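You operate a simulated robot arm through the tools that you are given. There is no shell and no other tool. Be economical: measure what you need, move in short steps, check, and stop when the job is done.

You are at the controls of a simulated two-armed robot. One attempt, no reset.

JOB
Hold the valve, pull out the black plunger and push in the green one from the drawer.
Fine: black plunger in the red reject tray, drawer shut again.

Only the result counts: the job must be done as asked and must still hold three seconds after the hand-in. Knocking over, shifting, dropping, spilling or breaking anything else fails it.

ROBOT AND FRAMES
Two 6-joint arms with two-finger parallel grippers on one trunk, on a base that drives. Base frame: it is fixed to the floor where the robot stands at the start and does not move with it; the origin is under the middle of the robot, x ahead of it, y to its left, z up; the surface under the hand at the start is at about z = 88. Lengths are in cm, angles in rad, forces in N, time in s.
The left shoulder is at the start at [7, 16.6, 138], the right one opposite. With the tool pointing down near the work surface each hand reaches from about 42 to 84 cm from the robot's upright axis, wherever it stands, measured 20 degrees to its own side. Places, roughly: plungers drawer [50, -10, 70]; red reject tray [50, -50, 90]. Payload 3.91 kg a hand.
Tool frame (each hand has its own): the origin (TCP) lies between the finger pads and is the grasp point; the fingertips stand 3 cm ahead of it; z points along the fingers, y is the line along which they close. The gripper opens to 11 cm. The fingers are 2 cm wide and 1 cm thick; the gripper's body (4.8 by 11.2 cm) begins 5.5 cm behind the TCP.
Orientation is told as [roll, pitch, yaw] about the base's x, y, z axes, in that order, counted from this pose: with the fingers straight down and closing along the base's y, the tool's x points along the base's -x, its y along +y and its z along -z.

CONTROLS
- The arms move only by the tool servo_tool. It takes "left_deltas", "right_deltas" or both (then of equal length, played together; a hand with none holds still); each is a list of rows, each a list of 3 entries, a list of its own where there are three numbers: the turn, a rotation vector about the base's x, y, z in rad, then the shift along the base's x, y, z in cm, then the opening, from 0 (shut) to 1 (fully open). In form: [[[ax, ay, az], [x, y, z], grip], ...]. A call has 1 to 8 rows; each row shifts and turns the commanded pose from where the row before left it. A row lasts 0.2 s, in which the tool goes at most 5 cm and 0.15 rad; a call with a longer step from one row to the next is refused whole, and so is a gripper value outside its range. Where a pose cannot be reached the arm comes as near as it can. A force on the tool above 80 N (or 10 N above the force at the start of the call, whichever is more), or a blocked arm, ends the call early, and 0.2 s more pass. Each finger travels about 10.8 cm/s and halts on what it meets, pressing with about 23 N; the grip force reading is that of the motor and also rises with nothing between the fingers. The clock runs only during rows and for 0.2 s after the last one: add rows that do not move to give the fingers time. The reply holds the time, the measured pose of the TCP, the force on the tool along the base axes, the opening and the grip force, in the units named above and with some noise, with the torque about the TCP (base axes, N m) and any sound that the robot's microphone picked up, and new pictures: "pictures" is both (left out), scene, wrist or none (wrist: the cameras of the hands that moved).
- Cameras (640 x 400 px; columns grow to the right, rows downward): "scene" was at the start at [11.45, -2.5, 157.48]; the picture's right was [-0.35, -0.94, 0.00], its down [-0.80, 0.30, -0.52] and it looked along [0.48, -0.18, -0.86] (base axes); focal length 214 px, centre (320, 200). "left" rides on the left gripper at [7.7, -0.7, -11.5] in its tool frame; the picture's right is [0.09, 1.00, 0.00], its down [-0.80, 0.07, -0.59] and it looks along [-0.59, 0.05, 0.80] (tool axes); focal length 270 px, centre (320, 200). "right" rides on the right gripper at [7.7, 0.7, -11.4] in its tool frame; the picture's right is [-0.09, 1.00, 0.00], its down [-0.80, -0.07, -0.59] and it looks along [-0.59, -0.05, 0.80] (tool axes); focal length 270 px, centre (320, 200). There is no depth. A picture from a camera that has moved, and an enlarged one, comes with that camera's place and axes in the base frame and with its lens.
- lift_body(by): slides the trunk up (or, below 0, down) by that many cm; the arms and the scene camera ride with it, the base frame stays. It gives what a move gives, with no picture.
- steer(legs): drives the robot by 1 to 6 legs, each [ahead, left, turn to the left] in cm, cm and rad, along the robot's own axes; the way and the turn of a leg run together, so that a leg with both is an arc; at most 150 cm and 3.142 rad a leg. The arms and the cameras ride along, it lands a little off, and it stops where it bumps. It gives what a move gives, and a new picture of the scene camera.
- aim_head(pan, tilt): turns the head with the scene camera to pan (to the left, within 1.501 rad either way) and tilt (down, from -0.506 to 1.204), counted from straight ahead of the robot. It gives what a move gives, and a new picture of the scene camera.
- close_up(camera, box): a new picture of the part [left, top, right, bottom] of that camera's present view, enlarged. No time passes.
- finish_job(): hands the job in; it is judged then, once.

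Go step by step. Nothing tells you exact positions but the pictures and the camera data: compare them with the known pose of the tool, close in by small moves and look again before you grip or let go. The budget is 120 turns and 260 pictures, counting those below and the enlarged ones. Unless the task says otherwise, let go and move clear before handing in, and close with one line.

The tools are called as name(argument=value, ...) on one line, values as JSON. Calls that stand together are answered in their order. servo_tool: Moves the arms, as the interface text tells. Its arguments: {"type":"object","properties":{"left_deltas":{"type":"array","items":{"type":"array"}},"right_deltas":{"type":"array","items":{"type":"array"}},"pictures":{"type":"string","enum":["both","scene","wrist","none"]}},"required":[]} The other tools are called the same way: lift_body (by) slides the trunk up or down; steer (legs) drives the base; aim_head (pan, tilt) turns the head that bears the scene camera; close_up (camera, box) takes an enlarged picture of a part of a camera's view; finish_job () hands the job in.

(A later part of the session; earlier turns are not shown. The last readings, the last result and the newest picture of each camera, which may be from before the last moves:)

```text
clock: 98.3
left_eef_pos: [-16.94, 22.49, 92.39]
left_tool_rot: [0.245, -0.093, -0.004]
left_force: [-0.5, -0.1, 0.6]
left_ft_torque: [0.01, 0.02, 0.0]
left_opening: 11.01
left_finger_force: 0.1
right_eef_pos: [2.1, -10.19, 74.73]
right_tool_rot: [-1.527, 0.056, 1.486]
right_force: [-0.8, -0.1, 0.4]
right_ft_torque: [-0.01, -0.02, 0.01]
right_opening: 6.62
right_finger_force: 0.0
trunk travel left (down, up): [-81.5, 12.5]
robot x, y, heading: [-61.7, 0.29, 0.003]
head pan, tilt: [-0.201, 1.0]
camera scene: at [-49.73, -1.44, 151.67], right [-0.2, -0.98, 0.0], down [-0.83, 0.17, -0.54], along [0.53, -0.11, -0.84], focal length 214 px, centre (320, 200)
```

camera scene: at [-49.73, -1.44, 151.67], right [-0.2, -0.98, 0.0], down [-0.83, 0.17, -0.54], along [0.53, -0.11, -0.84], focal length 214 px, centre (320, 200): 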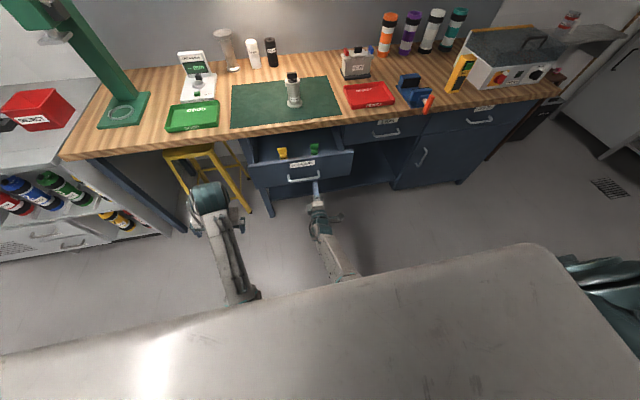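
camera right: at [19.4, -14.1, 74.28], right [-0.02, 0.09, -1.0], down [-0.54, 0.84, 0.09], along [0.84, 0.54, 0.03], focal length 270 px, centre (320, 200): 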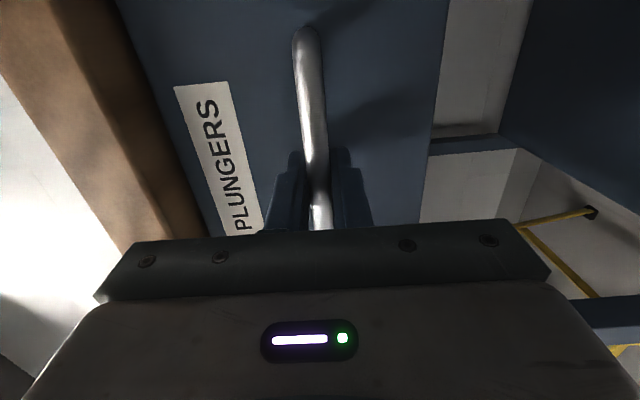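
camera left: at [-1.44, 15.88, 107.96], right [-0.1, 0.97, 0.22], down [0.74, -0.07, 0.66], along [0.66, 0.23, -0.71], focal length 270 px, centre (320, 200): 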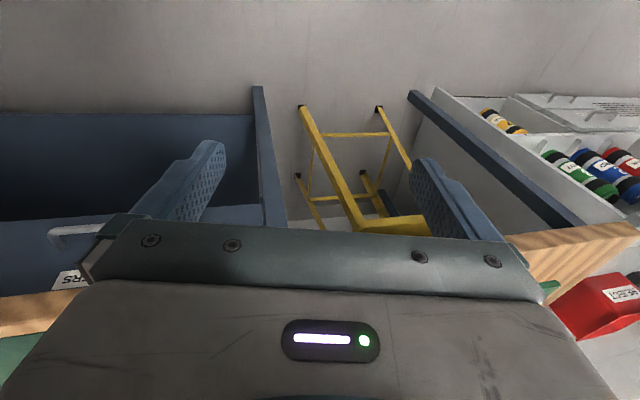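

The green plunger is at about [26, -14, 80] in the drawer, its handle wide along y. I'll turn the right hand back to tool-down while rising away from the drawer.

servo_tool(right_deltas=[[[0, 0, 0], [0, -1, 4], 0.6], [[0, 0, 0], [0, -1, 4], 0.6], [[0.0806, 0.0806, -0.0806], [0, -1, 4], 0.6], [[0.0806, 0.0806, -0.0806], [0, -1, 3], 0.6], [[0.0806, 0.0806, -0.0806], [0, -1, 3], 0.6], [[0.0806, 0.0806, -0.0806], [0, -1, 2], 0.6], [[0.0806, 0.0806, -0.0806], [0, -1, 2], 0.6], [[0.0806, 0.0806, -0.0806], [0, -1, 2], 0.6]], pictures="none")

servo_tool(right_deltas=[[[0.0806, 0.0806, -0.0806], [0, -1, 1], 0.6], [[0.0806, 0.0806, -0.0806], [0, -1, 1], 0.6], [[0.0806, 0.0806, -0.0806], [0, -1, 1], 0.6], [[0.0806, 0.0806, -0.0806], [0, -1, 1], 0.6], [[0.0806, 0.0806, -0.0806], [0, -1, 1], 0.6], [[0.0806, 0.0806, -0.0806], [0, -1, 1], 0.6], [[0.0806, 0.0806, -0.0806], [0, -1, 1], 0.6], [[0.0806, 0.0806, -0.0806], [0, 0, 0], 0.6]], pictures="none")

lift_body(by=10)

```text
clock: 99.7
left_eef_pos: [-16.94, 22.51, 92.29]
left_tool_rot: [0.243, -0.093, -0.005]
left_force: [0.2, -0.2, -0.8]
left_ft_torque: [-0.01, 0.01, 0.0]
left_opening: 11.0
left_finger_force: 0.2
right_eef_pos: [1.6, -22.23, 92.79]
right_tool_rot: [-1.189, -0.03, 1.136]
right_force: [-1.2, 0.3, -0.8]
right_ft_torque: [-0.01, -0.03, 0.03]
right_opening: 6.62
right_finger_force: 0.0
trunk travel left (down, up): [-81.5, 12.5]
robot x, y, heading: [-61.54, 0.08, 0.004]
head pan, tilt: [-0.201, 1.0]
stopped in row 7 (right hand): the arm was blocked; the commanded pose is now the measured one
```

```text
clock: 101.5
left_eef_pos: [-16.92, 22.5, 92.34]
left_tool_rot: [0.244, -0.093, -0.005]
left_force: [0.2, 0.1, -0.6]
left_ft_torque: [-0.02, 0.02, 0.02]
left_opening: 10.98
left_finger_force: 0.0
right_eef_pos: [2.19, -29.28, 98.72]
right_tool_rot: [-0.292, -0.023, 0.415]
right_force: [-0.2, 0.2, 0.4]
right_ft_torque: [-0.01, 0.03, 0.04]
right_opening: 6.59
right_finger_force: 0.1
right hand out of reach, approached as far as the arm can: row 8
trunk travel left (down, up): [-81.5, 12.5]
robot x, y, heading: [-61.9, 0.0, 0.002]
head pan, tilt: [-0.201, 1.0]
```

```text
clock: 102.9
left_eef_pos: [-16.99, 22.55, 102.17]
left_tool_rot: [0.244, -0.093, -0.004]
left_force: [-0.1, 0.5, 0.3]
left_ft_torque: [0.02, 0.0, -0.02]
left_opening: 11.02
left_finger_force: 0.1
right_eef_pos: [2.14, -29.14, 108.63]
right_tool_rot: [-0.294, -0.025, 0.417]
right_force: [0.8, -0.5, 0.1]
right_ft_torque: [-0.01, 0.0, 0.0]
right_opening: 6.62
right_finger_force: 0.0
trunk travel left (down, up): [-91.5, 2.5]
robot x, y, heading: [-61.56, 0.05, -0.001]
head pan, tilt: [-0.201, 1.0]
```

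Now I'll set the working orientations: right hand down with yaw +90° so its camera stays on the right side, left hand pitched 45° forward-down and yawed a bit to the right.

servo_tool(right_deltas=[[[0.135, 0.06, 0], [0, 0, 0], 0.6], [[0.135, 0.06, 0], [0, 0, 0], 0.6], [[0, 0, 0.144], [0, 0, 0], 0.6], [[0, 0, 0.144], [0, 0, 0], 0.6], [[0, 0, 0.144], [0, 0, 0], 0.6], [[0, 0, 0.144], [0, 0, 0], 0.6], [[0, 0, 0.144], [0, 0, 0], 0.6], [[0, 0, 0.144], [0, 0, 0], 0.6]], left_deltas=[[[-0.122, 0, 0], [1, 1, 1], 1], [[-0.122, 0, 0], [1, 1, 1], 1], [[0, -0.139, 0], [1, 0, 1], 1], [[0, -0.139, 0], [1, 0, 1], 1], [[0, -0.139, 0], [1, 0, 1], 1], [[0, -0.139, 0], [1, 0, 1], 1], [[0, -0.139, 0], [1, 0, 1], 1], [[0, 0, 0], [0, 0, 0], 1]], pictures="none")

servo_tool(right_deltas=[[[0, 0, 0.144], [0, 0, 0], 0.6], [[0, 0, 0.144], [0, 0, 0], 0.6], [[0, 0, 0], [0, 0, 0], 0.6], [[0, 0, 0], [0, 0, 0], 0.6]], left_deltas=[[[0, 0, -0.148], [0, 0, 0], 1], [[0, 0, -0.148], [0, 0, 0], 1], [[0, 0, -0.148], [0, 0, 0], 1], [[0, 0, -0.148], [0, 0, 0], 1]], pictures="scene")

```text
clock: 104.7
left_eef_pos: [-9.34, 23.43, 104.23]
left_tool_rot: [-0.018, -0.787, 0.026]
left_force: [-0.2, 0.7, 0.2]
left_ft_torque: [-0.03, 0.02, 0.01]
left_opening: 10.97
left_finger_force: 0.1
left hand out of reach, approached as far as the arm can: row 1, 2
right_eef_pos: [4.72, -29.47, 105.24]
right_tool_rot: [-0.001, -0.025, 1.275]
right_force: [0.3, 0.5, 0.1]
right_ft_torque: [-0.01, 0.02, 0.03]
right_opening: 6.62
right_finger_force: 0.1
right hand out of reach, approached as far as the arm can: row 1, 2, 8
trunk travel left (down, up): [-91.5, 2.5]
robot x, y, heading: [-61.35, 0.04, 0.003]
head pan, tilt: [-0.201, 1.0]
```

```text
clock: 105.7
left_eef_pos: [-9.44, 23.32, 103.89]
left_tool_rot: [-0.019, -0.788, -0.566]
left_force: [0.6, 0.1, -0.3]
left_ft_torque: [-0.03, -0.03, -0.02]
left_opening: 11.04
left_finger_force: 0.1
right_eef_pos: [4.95, -29.47, 105.23]
right_tool_rot: [-0.002, -0.023, 1.56]
right_force: [-0.4, 0.1, 0.2]
right_ft_torque: [-0.03, 0.01, 0.02]
right_opening: 6.6
right_finger_force: 0.1
trunk travel left (down, up): [-91.5, 2.5]
robot x, y, heading: [-61.72, -0.08, -0.002]
head pan, tilt: [-0.201, 1.0]
camera scene: at [-49.75, -1.3, 161.67], right [-0.2, -0.98, 0.0], down [-0.83, 0.17, -0.54], along [0.53, -0.11, -0.84], focal length 214 px, centre (320, 200)
```

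scene: 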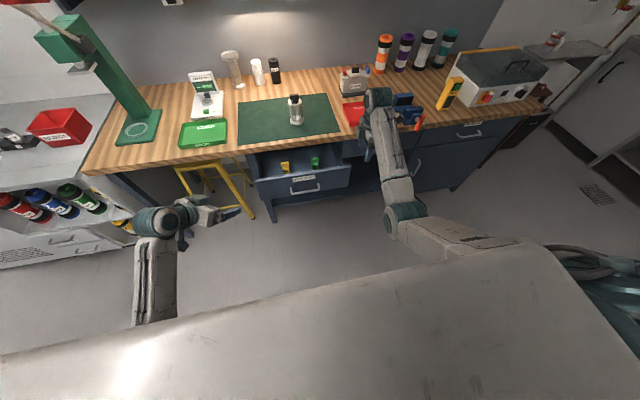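

Both orientations are right and everything is clear. I'll drive forward 33 cm, the arms staying above bench height and the trunk staying short of the drawer.

steer(legs=[[33, 0, 0]])

aim_head(pan=-0.15, tilt=1.1)

servo_tool(left_deltas=[[[0, 0, 0], [0, 0, 0], 1]], right_deltas=[[[0, 0, 0], [0, 0, 0], 0.6]], pictures="both")

```text
clock: 107.8
left_eef_pos: [23.54, 23.03, 104.09]
left_tool_rot: [-0.016, -0.789, -0.573]
left_force: [-0.6, -1.3, -0.6]
left_ft_torque: [-0.03, 0.0, -0.02]
left_opening: 11.02
left_finger_force: 0.0
right_eef_pos: [37.53, -29.79, 105.33]
right_tool_rot: [-0.005, -0.025, 1.556]
right_force: [0.2, 0.6, 0.0]
right_ft_torque: [-0.01, -0.02, -0.01]
right_opening: 6.6
right_finger_force: 0.1
trunk travel left (down, up): [-91.5, 2.5]
robot x, y, heading: [-28.66, -0.16, -0.004]
head pan, tilt: [-0.201, 1.0]
camera scene: at [-16.92, -1.52, 161.7], right [-0.2, -0.98, 0.0], down [-0.82, 0.17, -0.54], along [0.53, -0.11, -0.84], focal length 214 px, centre (320, 200)
```

scene: 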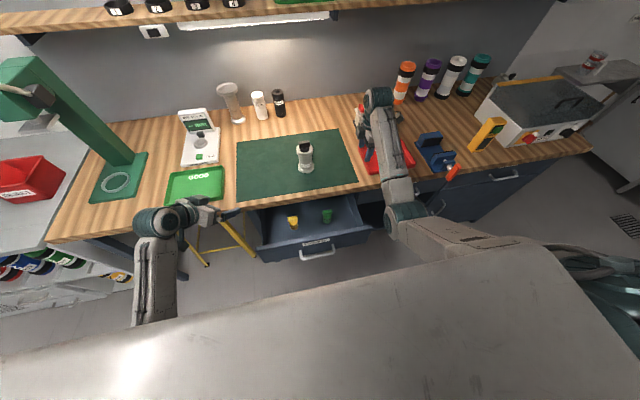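

```text
clock: 108.5
left_eef_pos: [23.76, 23.16, 104.09]
left_tool_rot: [-0.018, -0.788, -0.571]
left_force: [0.1, -0.1, -0.7]
left_ft_torque: [0.02, -0.01, 0.0]
left_opening: 11.03
left_finger_force: 0.0
right_eef_pos: [37.68, -29.93, 105.14]
right_tool_rot: [-0.003, -0.023, 1.558]
right_force: [-0.3, -0.8, -1.3]
right_ft_torque: [-0.02, 0.0, 0.02]
right_opening: 6.58
right_finger_force: 0.1
trunk travel left (down, up): [-91.5, 2.5]
robot x, y, heading: [-28.63, 0.21, -0.007]
head pan, tilt: [-0.15, 1.1]
camera scene: at [-17.26, -1.07, 161.02], right [-0.15, -0.99, 0.0], down [-0.88, 0.14, -0.45], along [0.45, -0.07, -0.89], focal length 214 px, centre (320, 200)
```

scene: 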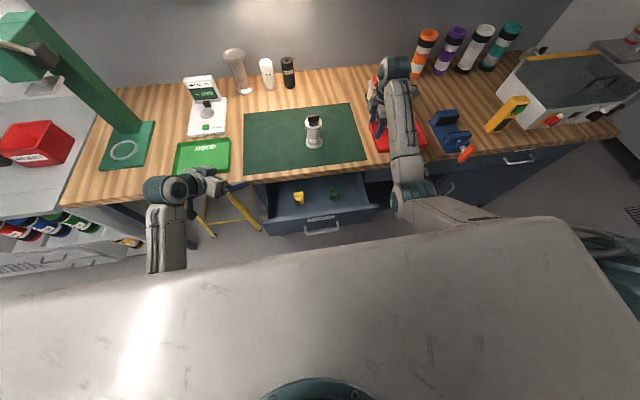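

```text
clock: 108.9
left_eef_pos: [23.78, 23.06, 104.16]
left_tool_rot: [-0.018, -0.787, -0.571]
left_force: [-0.1, 0.2, 0.2]
left_ft_torque: [-0.01, -0.01, 0.02]
left_opening: 11.0
left_finger_force: 0.1
right_eef_pos: [37.78, -29.88, 105.26]
right_tool_rot: [-0.004, -0.025, 1.556]
right_force: [-0.4, 0.2, -0.4]
right_ft_torque: [-0.01, 0.04, 0.01]
right_opening: 6.61
right_finger_force: 0.0
trunk travel left (down, up): [-91.5, 2.5]
robot x, y, heading: [-28.79, 0.09, -0.001]
head pan, tilt: [-0.15, 1.1]
camera scene: at [-17.3, -1.08, 161.02], right [-0.15, -0.99, 0.0], down [-0.88, 0.14, -0.45], along [0.45, -0.07, -0.89], focal length 214 px, centre (320, 200)
camera right: at [36.84, -37.86, 116.63], right [-0.99, 0.1, 0.0], down [0.08, 0.79, 0.61], along [0.06, 0.61, -0.79], focal length 270 px, centre (320, 200)
camera left: at [12.32, 29.98, 106.69], right [0.5, 0.86, -0.07], down [0.17, -0.01, 0.99], along [0.85, -0.5, -0.15], focal length 270 px, centre (320, 200)
```

scene: 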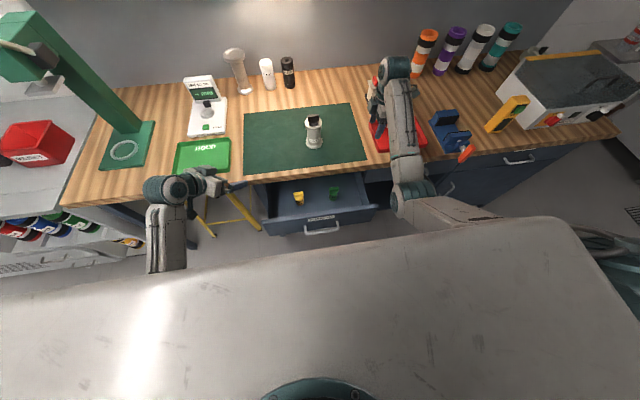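
right: 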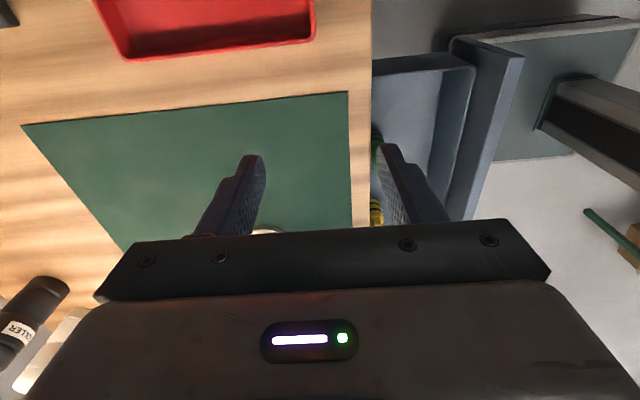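
left: 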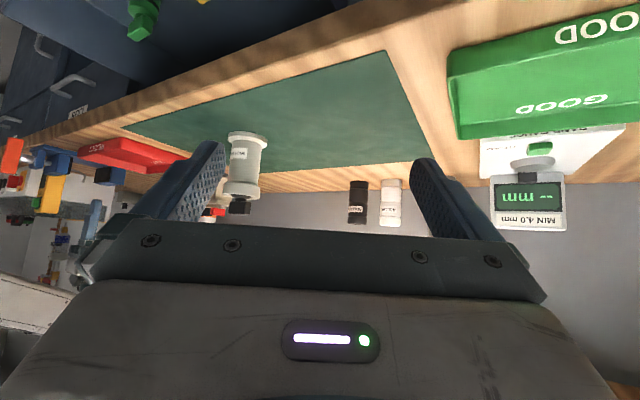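

Both cameras put the valve axis at about [46.6, -7.2] with its top near z=100 and the handle up to about 103. I'll take an enlarged look to find the gripping band on the body.

close_up(camera="left", box=[200, 110, 300, 230])

close_up(camera="scene", box=[240, 90, 400, 240])

```text
3.33 times, centred on (250, 170) of left
camera zoom: at [12.32, 29.98, 106.69], right [0.5, 0.86, -0.07], down [0.17, -0.01, 0.99], along [0.85, -0.5, -0.15], focal length 901 px, centre (553, 300)
```

zoom: 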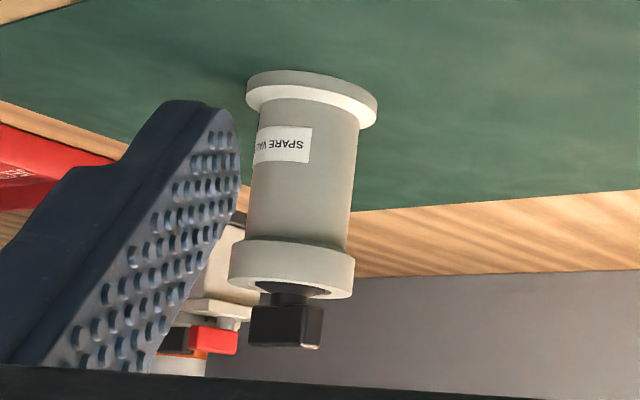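

```text
2.67 times, centred on (320, 165) of scene
camera zoom: at [-17.3, -1.08, 161.02], right [-0.15, -0.99, 0.0], down [-0.88, 0.14, -0.45], along [0.45, -0.07, -0.89], focal length 572 px, centre (320, 293)
```

zoom: 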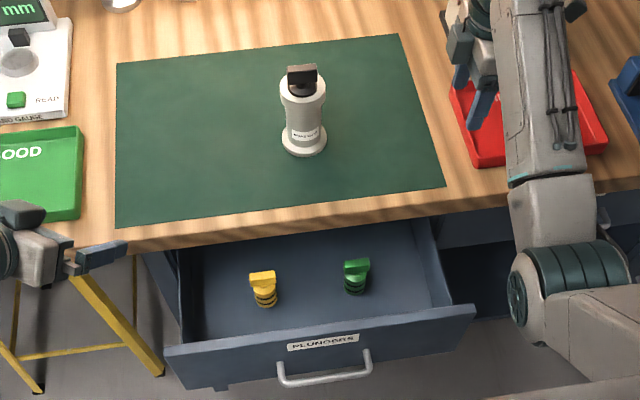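

The body band is z 90–97 at about 5.8 cm wide, so I'll grip it near z=93. I'm tilting the left hand slightly flatter and bringing it to a point 12 cm short of the valve along its finger line.

servo_tool(left_deltas=[[[-0.043, -0.068, 0], [2.27, -4.07, -0.5], 1], [[-0.043, -0.068, 0], [2.27, -4.07, -0.5], 1], [[0, 0, 0], [2.27, -4.07, -0.5], 1], [[0, 0, 0], [2.27, -4.07, -0.5], 1], [[0, 0, 0], [2.27, -4.07, -0.5], 1], [[0, 0, 0], [2.27, -4.07, -0.5], 1], [[0, 0, 0], [0, 0, 0], 1]], pictures="both")

```text
clock: 110.4
left_eef_pos: [37.05, 7.16, 96.57]
left_tool_rot: [0.161, -0.841, -0.678]
left_force: [-0.8, 0.9, -0.3]
left_ft_torque: [0.01, -0.02, 0.0]
left_opening: 10.99
left_finger_force: 0.1
right_eef_pos: [37.84, -29.81, 105.06]
right_tool_rot: [-0.002, -0.024, 1.56]
right_force: [0.2, -1.4, 0.1]
right_ft_torque: [-0.02, 0.0, 0.05]
right_opening: 6.61
right_finger_force: 0.1
trunk travel left (down, up): [-91.5, 2.5]
robot x, y, heading: [-28.56, -0.25, -0.004]
head pan, tilt: [-0.15, 1.1]
stopped in row 7 (left hand): the arm was blocked; the commanded pose is now the measured one
camera scene: at [-17.13, -1.12, 161.01], right [-0.15, -0.99, 0.0], down [-0.88, 0.14, -0.45], along [0.45, -0.07, -0.89], focal length 214 px, centre (320, 200)
camera left: at [25.29, 13.6, 98.22], right [0.48, 0.88, 0.04], down [0.05, -0.07, 1.0], along [0.88, -0.47, -0.08], focal length 270 px, centre (320, 200)
```

scene: 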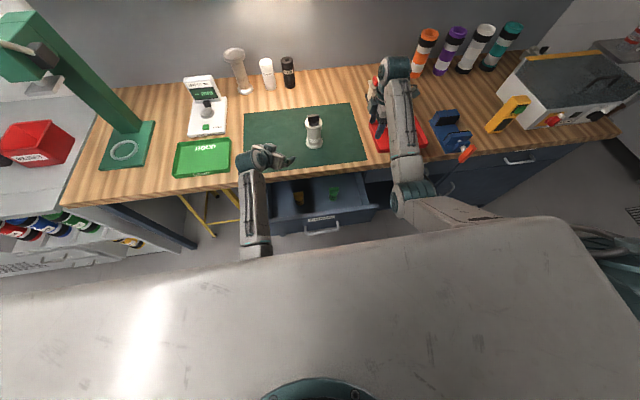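
left: 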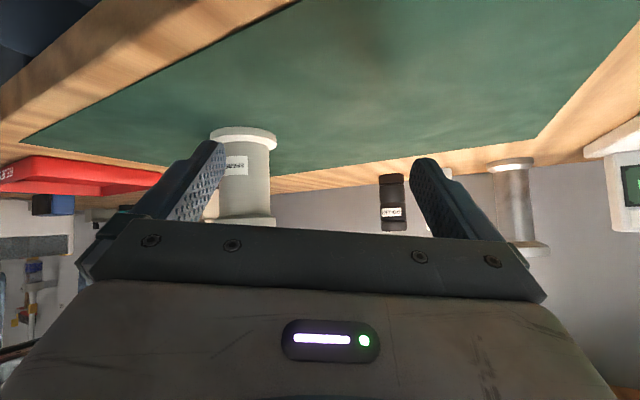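

The left arm was blocked mid-way, probably by the arm folding in near the trunk. I'll point its fingers more to the right (yaw about -1.2), so the wrist stays further left, and approach the valve from the left side.

servo_tool(left_deltas=[[[-0.075, -0.008, -0.06], [0, 2, 1.5], 1], [[-0.075, -0.008, -0.06], [0, 2, 1.5], 1], [[0, 0, -0.13], [1.4, -0.5, 0.3], 1], [[0, 0, -0.13], [1.4, -1.5, 0.3], 1], [[0, 0, -0.13], [1.4, -3, 0.3], 1], [[0, 0, -0.13], [1.4, -3, 0.3], 1], [[0, 0, 0], [0, 0, 0], 1]], pictures="both")

```text
clock: 112.0
left_eef_pos: [42.68, 3.01, 100.73]
left_tool_rot: [-0.017, -0.951, -1.181]
left_force: [0.5, 1.2, -0.9]
left_ft_torque: [0.02, 0.02, 0.01]
left_opening: 11.01
left_finger_force: 0.0
right_eef_pos: [37.8, -29.8, 105.18]
right_tool_rot: [-0.002, -0.026, 1.56]
right_force: [0.0, -0.3, -0.6]
right_ft_torque: [0.0, -0.04, 0.03]
right_opening: 6.6
right_finger_force: 0.1
trunk travel left (down, up): [-91.5, 2.5]
robot x, y, heading: [-28.33, -0.09, -0.002]
head pan, tilt: [-0.15, 1.1]
camera scene: at [-17.26, -0.98, 161.02], right [-0.15, -0.99, 0.0], down [-0.88, 0.14, -0.45], along [0.45, -0.07, -0.89], focal length 214 px, centre (320, 200)
camera left: at [37.25, 15.51, 101.15], right [0.91, 0.41, -0.08], down [0.07, 0.05, 1.0], along [0.42, -0.91, 0.02], focal length 270 px, centre (320, 200)
```

scene: 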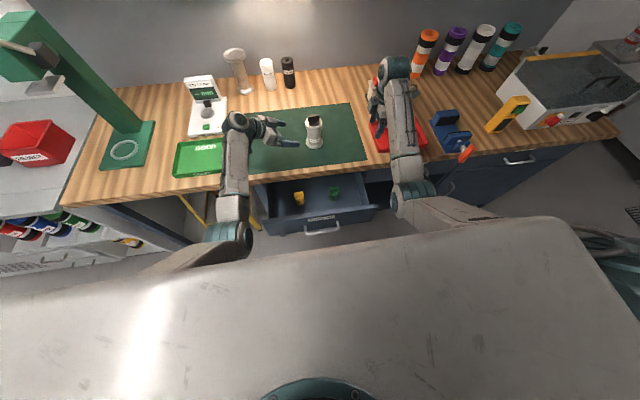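
left: 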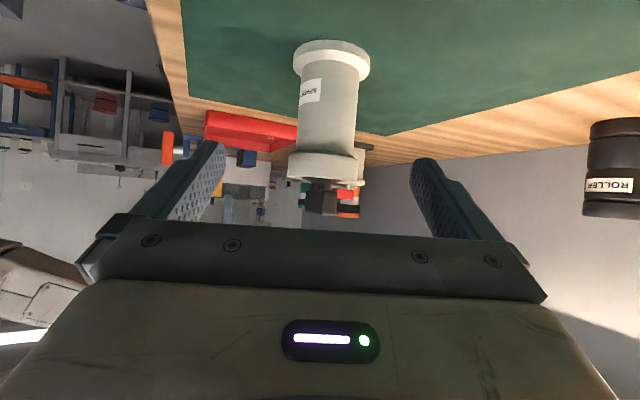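

The left hand reached the pose exactly, and the valve is well between its fingers at about [47.6, -7.7]. I'll advance most of the way and check.

servo_tool(left_deltas=[[[0, 0, 0], [1.3, -2.0, -1.6], 1], [[0, 0, 0], [1.2, -2.3, -1.6], 1], [[0, 0, 0], [1.0, -2.5, -1.6], 1], [[0, 0, 0], [0, 0, 0], 1]], pictures="both")

```text
clock: 113.0
left_eef_pos: [46.26, -3.88, 95.97]
left_tool_rot: [-0.018, -0.951, -1.177]
left_force: [0.1, 0.4, 0.3]
left_ft_torque: [0.0, 0.01, 0.01]
left_opening: 10.99
left_finger_force: 0.1
right_eef_pos: [37.91, -29.85, 105.2]
right_tool_rot: [-0.003, -0.024, 1.558]
right_force: [-0.6, 0.7, -0.4]
right_ft_torque: [0.01, 0.01, -0.01]
right_opening: 6.6
right_finger_force: 0.0
trunk travel left (down, up): [-91.5, 2.5]
robot x, y, heading: [-28.64, -0.02, -0.002]
head pan, tilt: [-0.15, 1.1]
camera scene: at [-17.23, -1.05, 161.01], right [-0.15, -0.99, 0.0], down [-0.88, 0.14, -0.45], along [0.45, -0.07, -0.89], focal length 214 px, centre (320, 200)
camera left: at [40.78, 8.67, 96.32], right [0.91, 0.41, -0.08], down [0.07, 0.05, 1.0], along [0.42, -0.91, 0.01], focal length 270 px, centre (320, 200)
```

scene: 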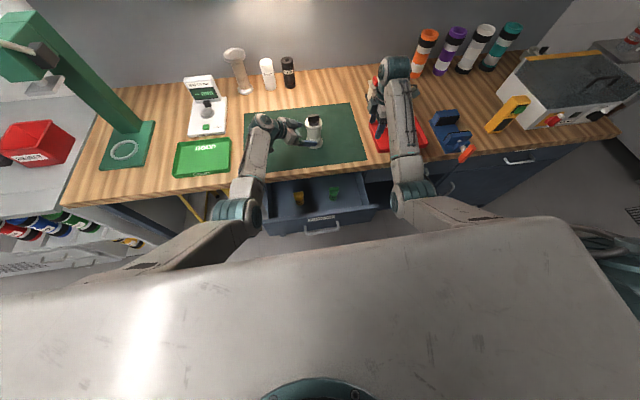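
left: 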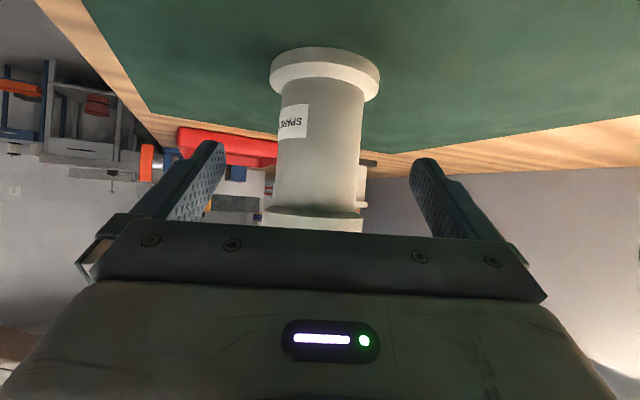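

The valve is centred. One more step in, then I'll close gently and watch for drift.

servo_tool(left_deltas=[[[0, 0, 0], [0.7, -1.5, -1.0], 1], [[0, 0, 0], [0.7, -1.4, -1.0], 1], [[0, 0, 0], [0, 0, 0], 0.75], [[0, 0, 0], [0, 0, 0], 0.65]], pictures="wrist")

```text
clock: 114.0
left_eef_pos: [47.59, -6.77, 94.01]
left_tool_rot: [-0.017, -0.952, -1.181]
left_force: [0.0, -0.1, 0.0]
left_ft_torque: [-0.04, -0.03, 0.0]
left_opening: 7.17
left_finger_force: 0.0
right_eef_pos: [37.8, -29.72, 105.23]
right_tool_rot: [-0.004, -0.023, 1.558]
right_force: [0.3, 0.8, -0.6]
right_ft_torque: [0.02, 0.0, -0.03]
right_opening: 6.61
right_finger_force: 0.0
trunk travel left (down, up): [-91.5, 2.5]
robot x, y, heading: [-28.83, 0.02, -0.009]
head pan, tilt: [-0.15, 1.1]
camera left: at [42.13, 5.69, 94.33], right [0.91, 0.41, -0.08], down [0.07, 0.05, 1.0], along [0.42, -0.91, 0.01], focal length 270 px, centre (320, 200)
```

left: 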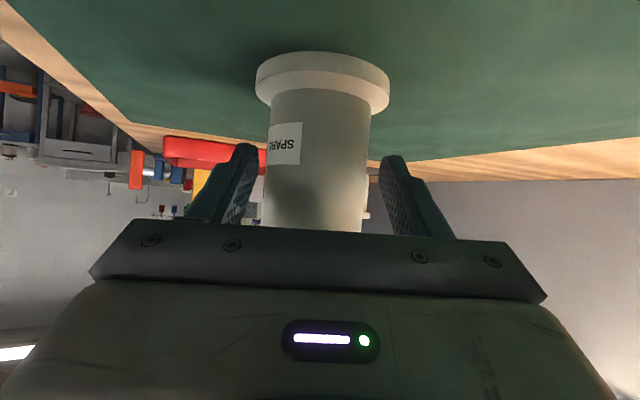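

Centred and at a good depth; closing the left gripper on the valve.

servo_tool(left_deltas=[[[0, 0, 0], [0, 0, 0], 0.56], [[0, 0, 0], [0, 0, 0], 0.5], [[0, 0, 0], [0, 0, 0], 0.4], [[0, 0, 0], [0, 0, 0], 0.4]], pictures="wrist")

close_up(camera="scene", box=[240, 90, 400, 190])

```text
clock: 115.0
left_eef_pos: [47.56, -6.85, 94.06]
left_tool_rot: [-0.018, -0.951, -1.179]
left_force: [-1.4, 0.0, -0.2]
left_ft_torque: [0.03, -0.14, -0.03]
left_opening: 5.49
left_finger_force: 23.1
right_eef_pos: [37.85, -29.76, 105.27]
right_tool_rot: [-0.004, -0.024, 1.559]
right_force: [-0.1, -0.1, 0.6]
right_ft_torque: [0.01, 0.02, 0.02]
right_opening: 6.6
right_finger_force: 0.0
trunk travel left (down, up): [-91.5, 2.5]
robot x, y, heading: [-28.5, 0.07, -0.003]
head pan, tilt: [-0.15, 1.1]
camera left: at [42.12, 5.7, 94.33], right [0.91, 0.41, -0.08], down [0.07, 0.05, 1.0], along [0.42, -0.91, 0.01], focal length 270 px, centre (320, 200)
```

left: 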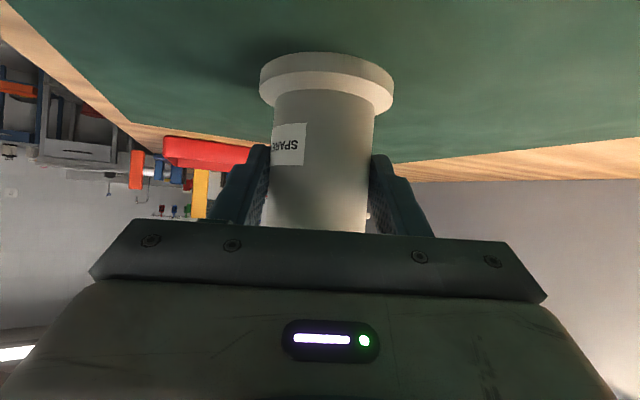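

```text
4.00 times, centred on (320, 140) of scene
camera zoom: at [-17.25, -1.07, 161.02], right [-0.15, -0.99, 0.0], down [-0.88, 0.14, -0.45], along [0.45, -0.07, -0.89], focal length 858 px, centre (320, 440)
```

zoom: 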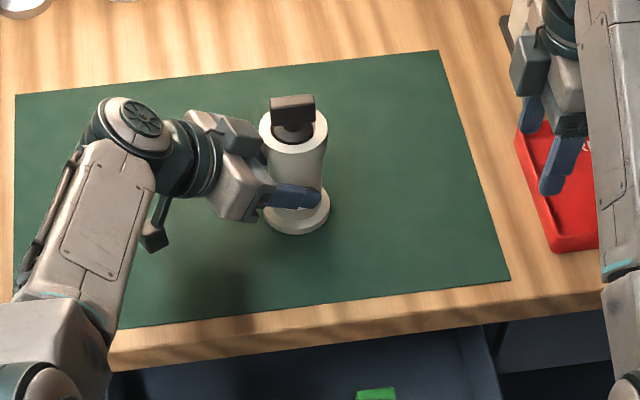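

The valve is held at a 5.5 cm grip. Now the right hand goes above the handle at about [47.9, -8.5].

servo_tool(right_deltas=[[[0, 0, 0], [0, 0, 4], 0.5], [[0, 0, 0], [0, 0, 3], 0.5], [[0, 0, 0], [2, 4.2, 0], 0.5], [[0, 0, 0], [2, 4.2, 0], 0.5], [[0, 0, 0], [2, 4.2, 0], 0.5], [[0, 0, 0], [2, 4.2, 0], 0.5], [[0, 0.025, 0], [2, 4.2, 0], 0.5], [[0, 0, 0], [0, 0, 0], 0.5]], pictures="both")

```text
clock: 116.8
left_eef_pos: [47.77, -6.81, 93.91]
left_tool_rot: [-0.017, -0.949, -1.179]
left_force: [0.0, 1.7, -0.7]
left_ft_torque: [0.09, -0.17, 0.07]
left_opening: 5.51
left_finger_force: 22.8
right_eef_pos: [51.01, -8.98, 108.07]
right_tool_rot: [0.022, -0.025, 1.557]
right_force: [-0.7, -0.1, -0.3]
right_ft_torque: [-0.02, 0.01, -0.02]
right_opening: 5.51
right_finger_force: 0.1
right hand out of reach, approached as far as the arm can: row 1, 2
trunk travel left (down, up): [-91.5, 2.5]
robot x, y, heading: [-28.53, 0.02, -0.007]
head pan, tilt: [-0.15, 1.1]
camera scene: at [-17.27, -1.16, 161.02], right [-0.15, -0.99, 0.0], down [-0.88, 0.14, -0.45], along [0.45, -0.07, -0.89], focal length 214 px, centre (320, 200)
camera right: at [50.41, -17.07, 119.61], right [-0.99, 0.1, 0.02], down [0.09, 0.78, 0.61], along [0.04, 0.61, -0.79], focal length 270 px, centre (320, 200)
```

scene: 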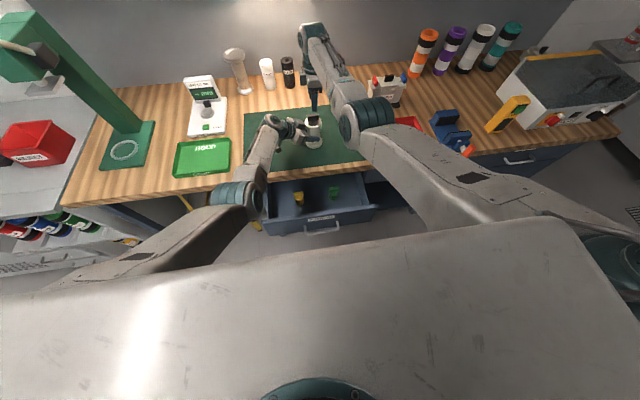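
right: 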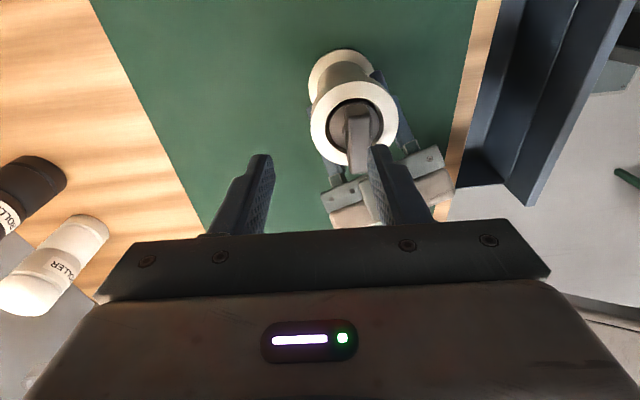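

The handle centre triangulates to [48.2, -8.1], thin along x. I'll shift over it and square up the tool.

servo_tool(right_deltas=[[[-0.025, -0.022, 0.01], [-1.4, 0.4, 0], 0.5], [[0, 0, 0], [-1.4, 0.4, 0], 0.5], [[0, 0, 0], [0, 0, 0], 0.5]], pictures="wrist")

close_up(camera="right", box=[220, 20, 460, 240])

```text
clock: 117.6
left_eef_pos: [47.53, -6.83, 93.92]
left_tool_rot: [-0.018, -0.951, -1.179]
left_force: [1.1, 0.7, 1.0]
left_ft_torque: [0.08, -0.23, -0.02]
left_opening: 5.5
left_finger_force: 22.6
right_eef_pos: [48.38, -8.32, 108.22]
right_tool_rot: [-0.003, 0.001, 1.566]
right_force: [-0.2, -0.4, 0.1]
right_ft_torque: [0.03, 0.0, -0.01]
right_opening: 5.51
right_finger_force: 0.0
trunk travel left (down, up): [-91.5, 2.5]
robot x, y, heading: [-28.08, -0.34, -0.001]
head pan, tilt: [-0.15, 1.1]
camera right: at [47.58, -16.06, 119.88], right [-1.0, 0.09, 0.0], down [0.07, 0.8, 0.59], along [0.05, 0.59, -0.8], focal length 270 px, centre (320, 200)
```

right: 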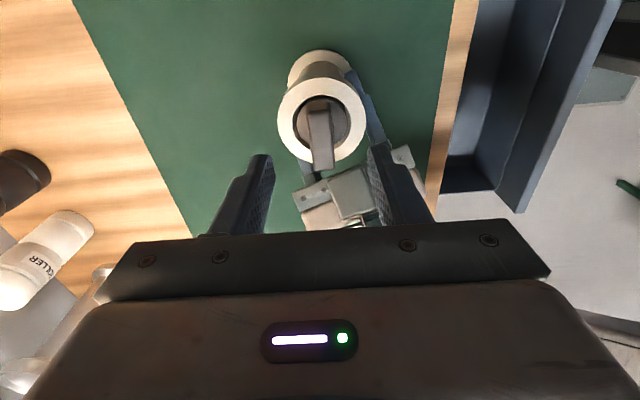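

```text
1.82 times, centred on (340, 130) of right
camera zoom: at [47.58, -16.06, 119.88], right [-1.0, 0.09, 0.0], down [0.07, 0.8, 0.59], along [0.05, 0.59, -0.8], focal length 491 px, centre (284, 327)
```

zoom: 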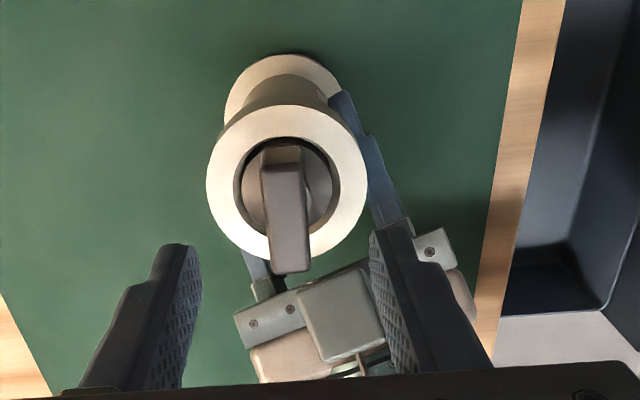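

The handle is centred between the fingers. Lowering to grip it, with the fingertips just above the flange.

servo_tool(right_deltas=[[[0, 0, 0], [-0.1, -0.3, -2], 0.5], [[0, 0, 0], [0, 0, -2], 0.5], [[0, 0, 0], [0, 0, -0.9], 0.5], [[0, 0, 0], [0, 0, 0], 0.5]], pictures="both")

close_up(camera="scene", box=[270, 80, 370, 160])

```text
clock: 118.6
left_eef_pos: [47.7, -6.85, 93.98]
left_tool_rot: [-0.019, -0.951, -1.18]
left_force: [1.3, 0.4, 1.5]
left_ft_torque: [0.09, -0.27, 0.0]
left_opening: 5.49
left_finger_force: 22.7
right_eef_pos: [48.32, -8.7, 103.47]
right_tool_rot: [-0.002, 0.002, 1.566]
right_force: [-0.3, 0.8, -0.5]
right_ft_torque: [-0.02, -0.01, 0.02]
right_opening: 5.5
right_finger_force: 0.1
trunk travel left (down, up): [-91.5, 2.5]
robot x, y, heading: [-28.36, 0.06, -0.006]
head pan, tilt: [-0.15, 1.1]
camera scene: at [-17.23, -1.03, 161.01], right [-0.15, -0.99, 0.0], down [-0.88, 0.14, -0.45], along [0.45, -0.07, -0.89], focal length 214 px, centre (320, 200)
camera right: at [47.6, -16.37, 115.02], right [-1.0, 0.09, 0.0], down [0.07, 0.8, 0.59], along [0.06, 0.59, -0.8], focal length 270 px, centre (320, 200)
```

scene: 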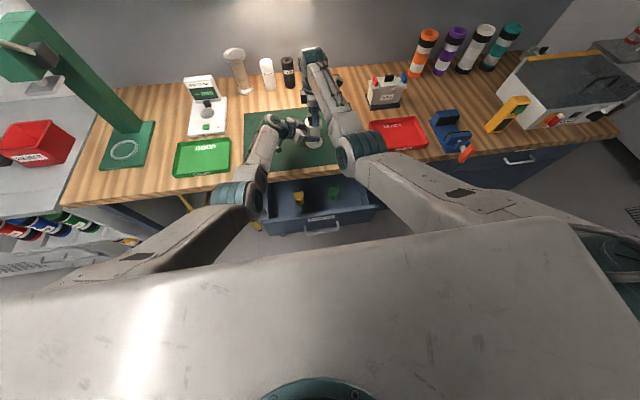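
right: 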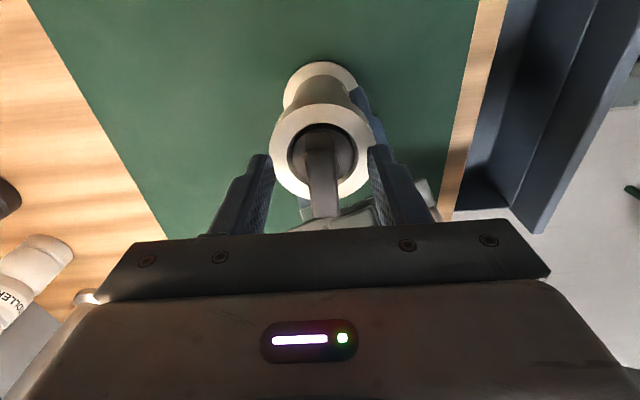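

```text
5.00 times, centred on (320, 120) of scene
camera zoom: at [-17.23, -1.03, 161.01], right [-0.15, -0.99, 0.0], down [-0.88, 0.14, -0.45], along [0.45, -0.07, -0.89], focal length 1072 px, centre (320, 600)
```

zoom: 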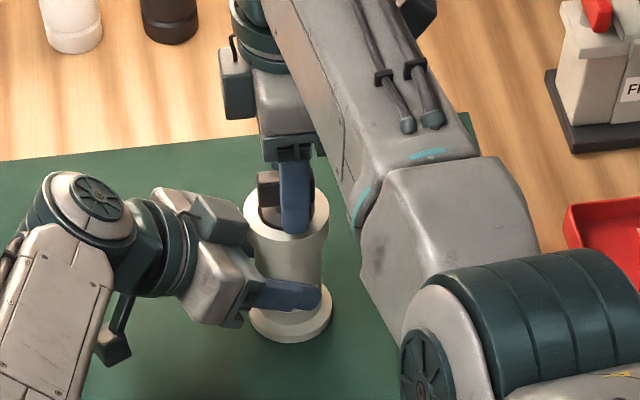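

The fingers straddle the handle along x. Closing on it.

servo_tool(right_deltas=[[[0, 0, 0], [0, 0, 0], 0.3], [[0, 0, 0], [0, 0, 0], 0.1], [[0, 0, 0], [0, 0, 0], 0.0], [[0, 0, 0], [0, 0, 0], 0.0]], pictures="wrist")

```text
clock: 119.6
left_eef_pos: [47.56, -6.88, 94.03]
left_tool_rot: [-0.017, -0.952, -1.178]
left_force: [1.5, 0.4, 1.4]
left_ft_torque: [0.11, -0.25, 0.06]
left_opening: 5.49
left_finger_force: 22.7
right_eef_pos: [48.37, -8.6, 103.4]
right_tool_rot: [0.0, 0.001, 1.566]
right_force: [0.1, 0.3, -0.2]
right_ft_torque: [0.03, 0.02, 0.0]
right_opening: 1.72
right_finger_force: 23.0
trunk travel left (down, up): [-91.5, 2.5]
robot x, y, heading: [-28.64, -0.14, -0.001]
head pan, tilt: [-0.15, 1.1]
camera right: at [47.6, -16.36, 115.03], right [-1.0, 0.09, 0.0], down [0.07, 0.8, 0.59], along [0.05, 0.59, -0.8], focal length 270 px, centre (320, 200)
```

right: 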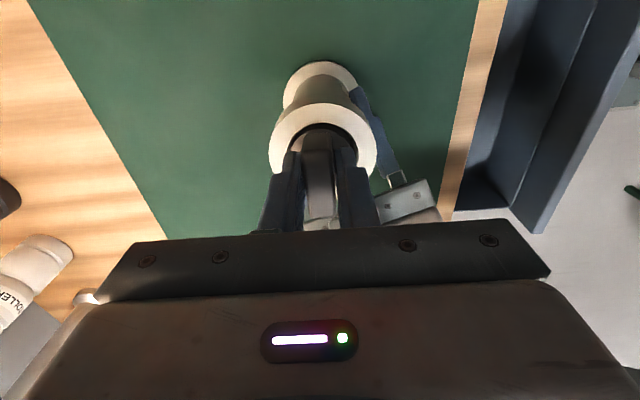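

The handle is gripped at 1.7 cm thickness. Pulling straight up in small steps.

servo_tool(right_deltas=[[[0, 0, 0], [0, 0, 0.5], 0.0], [[0, 0, 0], [0, 0, 0.7], 0.0], [[0, 0, 0], [0, 0, 0.8], 0.0], [[0, 0, 0], [0, 0, 1], 0.0], [[0, 0, 0], [0, 0, 1], 0.0]], pictures="wrist")

```text
clock: 120.8
left_eef_pos: [47.6, -6.86, 94.06]
left_tool_rot: [-0.018, -0.949, -1.18]
left_force: [2.3, -1.6, 3.3]
left_ft_torque: [-0.05, -0.38, -0.05]
left_opening: 5.51
left_finger_force: 22.8
right_eef_pos: [48.36, -8.77, 107.62]
right_tool_rot: [-0.003, 0.0, 1.567]
right_force: [-0.1, -0.6, -1.2]
right_ft_torque: [-0.01, 0.0, 0.03]
right_opening: 1.67
right_finger_force: 22.9
trunk travel left (down, up): [-91.5, 2.5]
robot x, y, heading: [-28.34, -0.24, -0.004]
head pan, tilt: [-0.15, 1.1]
camera right: at [47.68, -16.44, 119.2], right [-1.0, 0.09, 0.0], down [0.07, 0.8, 0.59], along [0.06, 0.59, -0.8], focal length 270 px, centre (320, 200)
```

right: 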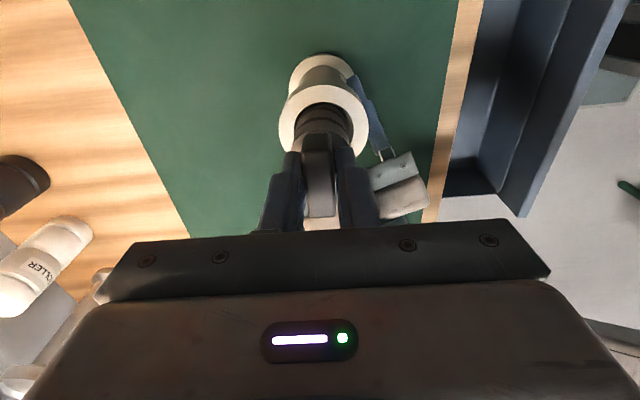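

The plunger slides out smoothly. Continuing upward.

servo_tool(right_deltas=[[[0, 0, 0], [0, 0, 1], 0.0], [[0, 0, 0], [0, 0, 1], 0.0], [[0, 0, 0], [0, 0, 1], 0.0], [[0, 0, 0], [0, 0, 1], 0.0], [[0, 0, 0], [0, 0, 1], 0.0], [[0, 0, 0], [0, 0, 1], 0.0]], pictures="both")

```text
clock: 122.2
left_eef_pos: [47.77, -6.85, 93.96]
left_tool_rot: [-0.019, -0.951, -1.18]
left_force: [2.2, -1.7, 3.3]
left_ft_torque: [0.0, -0.35, -0.05]
left_opening: 5.52
left_finger_force: 23.2
right_eef_pos: [48.38, -8.85, 113.58]
right_tool_rot: [0.0, 0.0, 1.568]
right_force: [0.6, -0.1, -0.8]
right_ft_torque: [-0.03, -0.04, 0.0]
right_opening: 1.68
right_finger_force: 22.9
trunk travel left (down, up): [-91.5, 2.5]
robot x, y, heading: [-28.51, -0.0, -0.005]
head pan, tilt: [-0.15, 1.1]
camera scene: at [-17.23, -1.08, 161.01], right [-0.15, -0.99, 0.0], down [-0.88, 0.14, -0.45], along [0.45, -0.07, -0.89], focal length 214 px, centre (320, 200)
camera right: at [47.69, -16.57, 125.1], right [-1.0, 0.09, 0.0], down [0.07, 0.8, 0.59], along [0.06, 0.59, -0.8], focal length 270 px, centre (320, 200)
```

scene: 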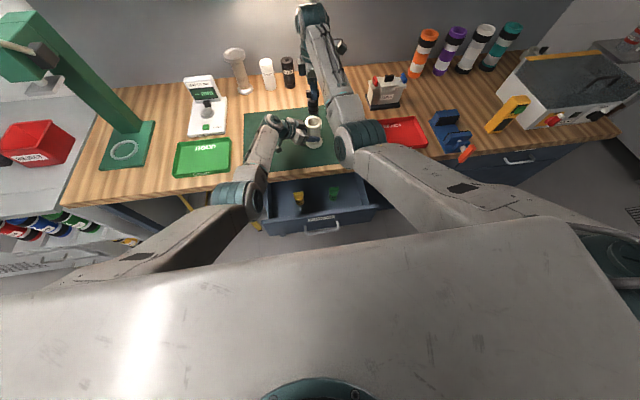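
right: 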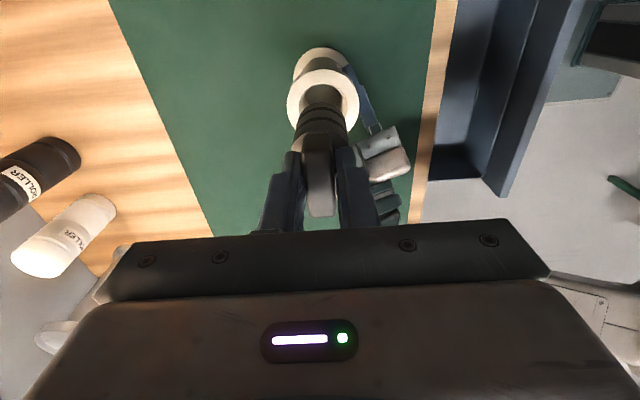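

close_up(camera="scene", box=[260, 50, 360, 160])

close_up(camera="right", box=[240, 30, 420, 240])

```text
3.64 times, centred on (310, 105) of scene
camera zoom: at [-17.23, -1.08, 161.01], right [-0.15, -0.99, 0.0], down [-0.88, 0.14, -0.45], along [0.45, -0.07, -0.89], focal length 780 px, centre (356, 546)
```

zoom: 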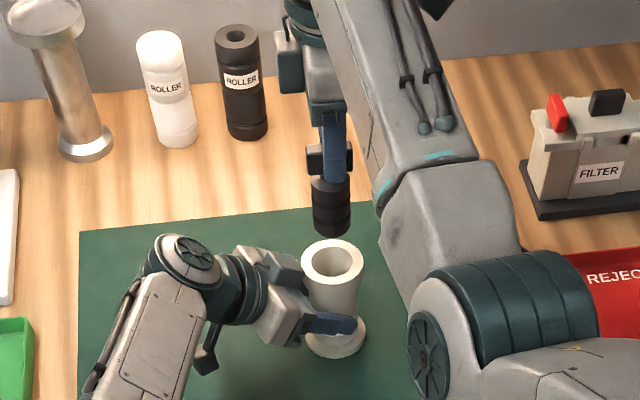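

```text
1.90 times, centred on (330, 135) of right
camera zoom: at [47.69, -16.57, 125.1], right [-1.0, 0.09, 0.0], down [0.07, 0.8, 0.59], along [0.06, 0.59, -0.8], focal length 515 px, centre (301, 324)
```

zoom: 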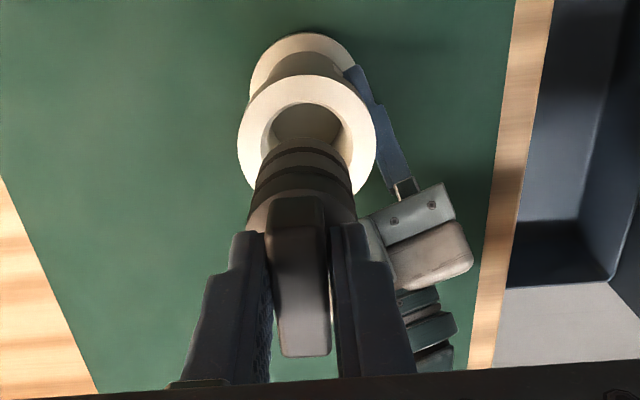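

The black plunger is fully out, its bottom about 9.4 cm below the TCP. I'll carry it over to the reject tray at about [44, -42].

servo_tool(right_deltas=[[[0, 0, 0], [-0.6, -4.5, 0.3], 0.0], [[0, 0, 0], [-0.6, -4.7, 0], 0.0], [[0, 0, 0], [-0.6, -4.7, 0], 0.0], [[0, 0, 0], [-0.6, -4.7, 0], 0.0], [[0, 0, 0], [-0.6, -4.7, 0], 0.0], [[0, 0, 0], [-0.6, -4.7, 0], 0.0], [[0, 0, 0], [-0.6, -4.7, 0], 0.0], [[0, 0, 0], [0, 0, 0], 0.0]], pictures="both")

```text
clock: 124.0
left_eef_pos: [47.61, -6.95, 93.95]
left_tool_rot: [-0.018, -0.953, -1.177]
left_force: [-0.6, -3.1, 2.2]
left_ft_torque: [-0.07, -0.18, -0.07]
left_opening: 5.49
left_finger_force: 23.1
right_eef_pos: [44.28, -41.58, 113.98]
right_tool_rot: [-0.003, 0.001, 1.568]
right_force: [0.7, 0.0, -1.0]
right_ft_torque: [-0.01, -0.03, 0.01]
right_opening: 1.65
right_finger_force: 22.9
trunk travel left (down, up): [-91.5, 2.5]
robot x, y, heading: [-28.78, -0.0, -0.003]
head pan, tilt: [-0.15, 1.1]
camera scene: at [-17.22, -0.97, 161.01], right [-0.15, -0.99, 0.0], down [-0.88, 0.14, -0.45], along [0.45, -0.07, -0.89], focal length 214 px, centre (320, 200)
camera right: at [43.55, -49.27, 125.57], right [-1.0, 0.09, 0.0], down [0.07, 0.8, 0.59], along [0.05, 0.59, -0.8], focal length 270 px, centre (320, 200)
```

scene: 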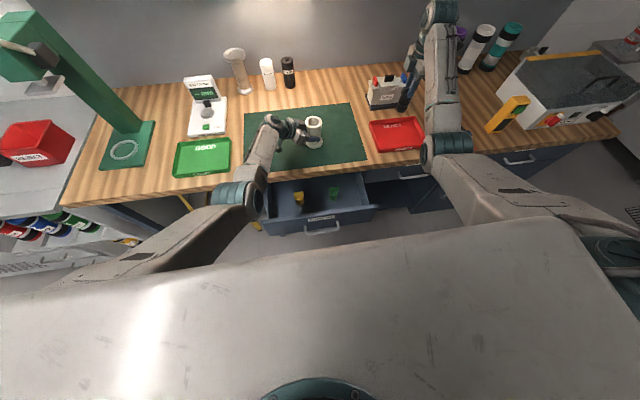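
right: 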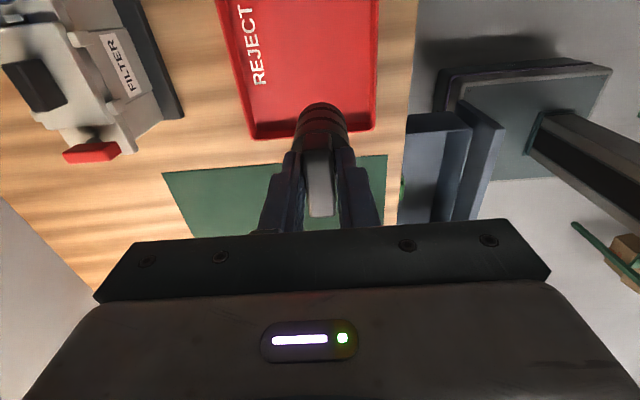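

The tray edges are at x 37–55 and y < -34.4. I'll shift a bit further in and lower until just above the tray floor.

servo_tool(right_deltas=[[[0, 0, 0], [0.6, -1.5, -3], 0.0], [[0, 0, 0], [0.6, -1.2, -3], 0.0], [[0, 0, 0], [0, 0, -3], 0.0], [[0, 0, 0], [0, 0, -3], 0.0], [[0, 0, 0], [0, 0, -1.5], 0.0], [[0, 0, 0], [0, 0, -0.8], 0.0], [[0, 0, 0], [0, 0, 0], 0.0]], pictures="both")

close_up(camera="scene", box=[350, 60, 470, 160])

```text
clock: 125.6
left_eef_pos: [47.5, -6.86, 93.9]
left_tool_rot: [-0.017, -0.951, -1.179]
left_force: [-2.0, -0.7, 1.1]
left_ft_torque: [0.02, -0.02, -0.06]
left_opening: 5.48
left_finger_force: 22.6
right_eef_pos: [45.44, -44.34, 99.54]
right_tool_rot: [-0.001, 0.0, 1.567]
right_force: [0.3, 0.5, -0.8]
right_ft_torque: [0.01, 0.02, 0.0]
right_opening: 1.68
right_finger_force: 23.4
trunk travel left (down, up): [-91.5, 2.5]
robot x, y, heading: [-28.49, -0.02, -0.009]
head pan, tilt: [-0.15, 1.1]
camera scene: at [-17.27, -1.1, 161.02], right [-0.15, -0.99, 0.0], down [-0.88, 0.14, -0.45], along [0.45, -0.07, -0.89], focal length 214 px, centre (320, 200)
camera right: at [44.72, -51.96, 111.15], right [-1.0, 0.09, 0.0], down [0.07, 0.8, 0.59], along [0.06, 0.59, -0.8], focal length 270 px, centre (320, 200)
```

scene: 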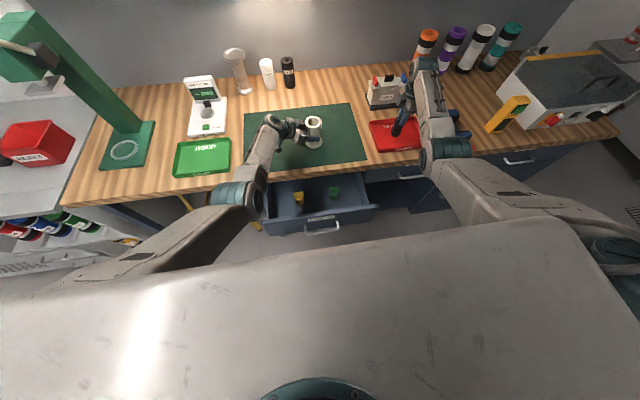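
right: 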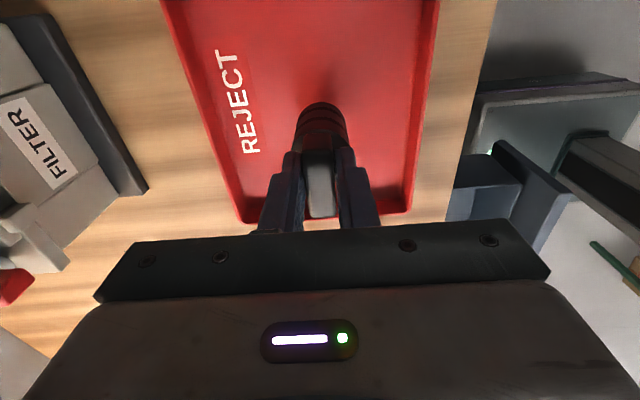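

```text
4.00 times, centred on (410, 110) of scene
camera zoom: at [-17.27, -1.1, 161.02], right [-0.15, -0.99, 0.0], down [-0.88, 0.14, -0.45], along [0.45, -0.07, -0.89], focal length 858 px, centre (-40, 560)
```

zoom: 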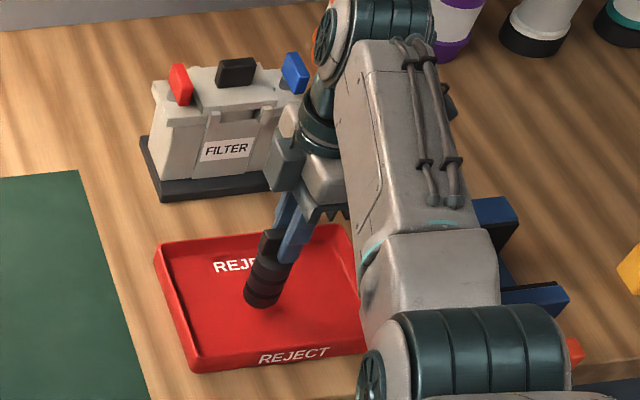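

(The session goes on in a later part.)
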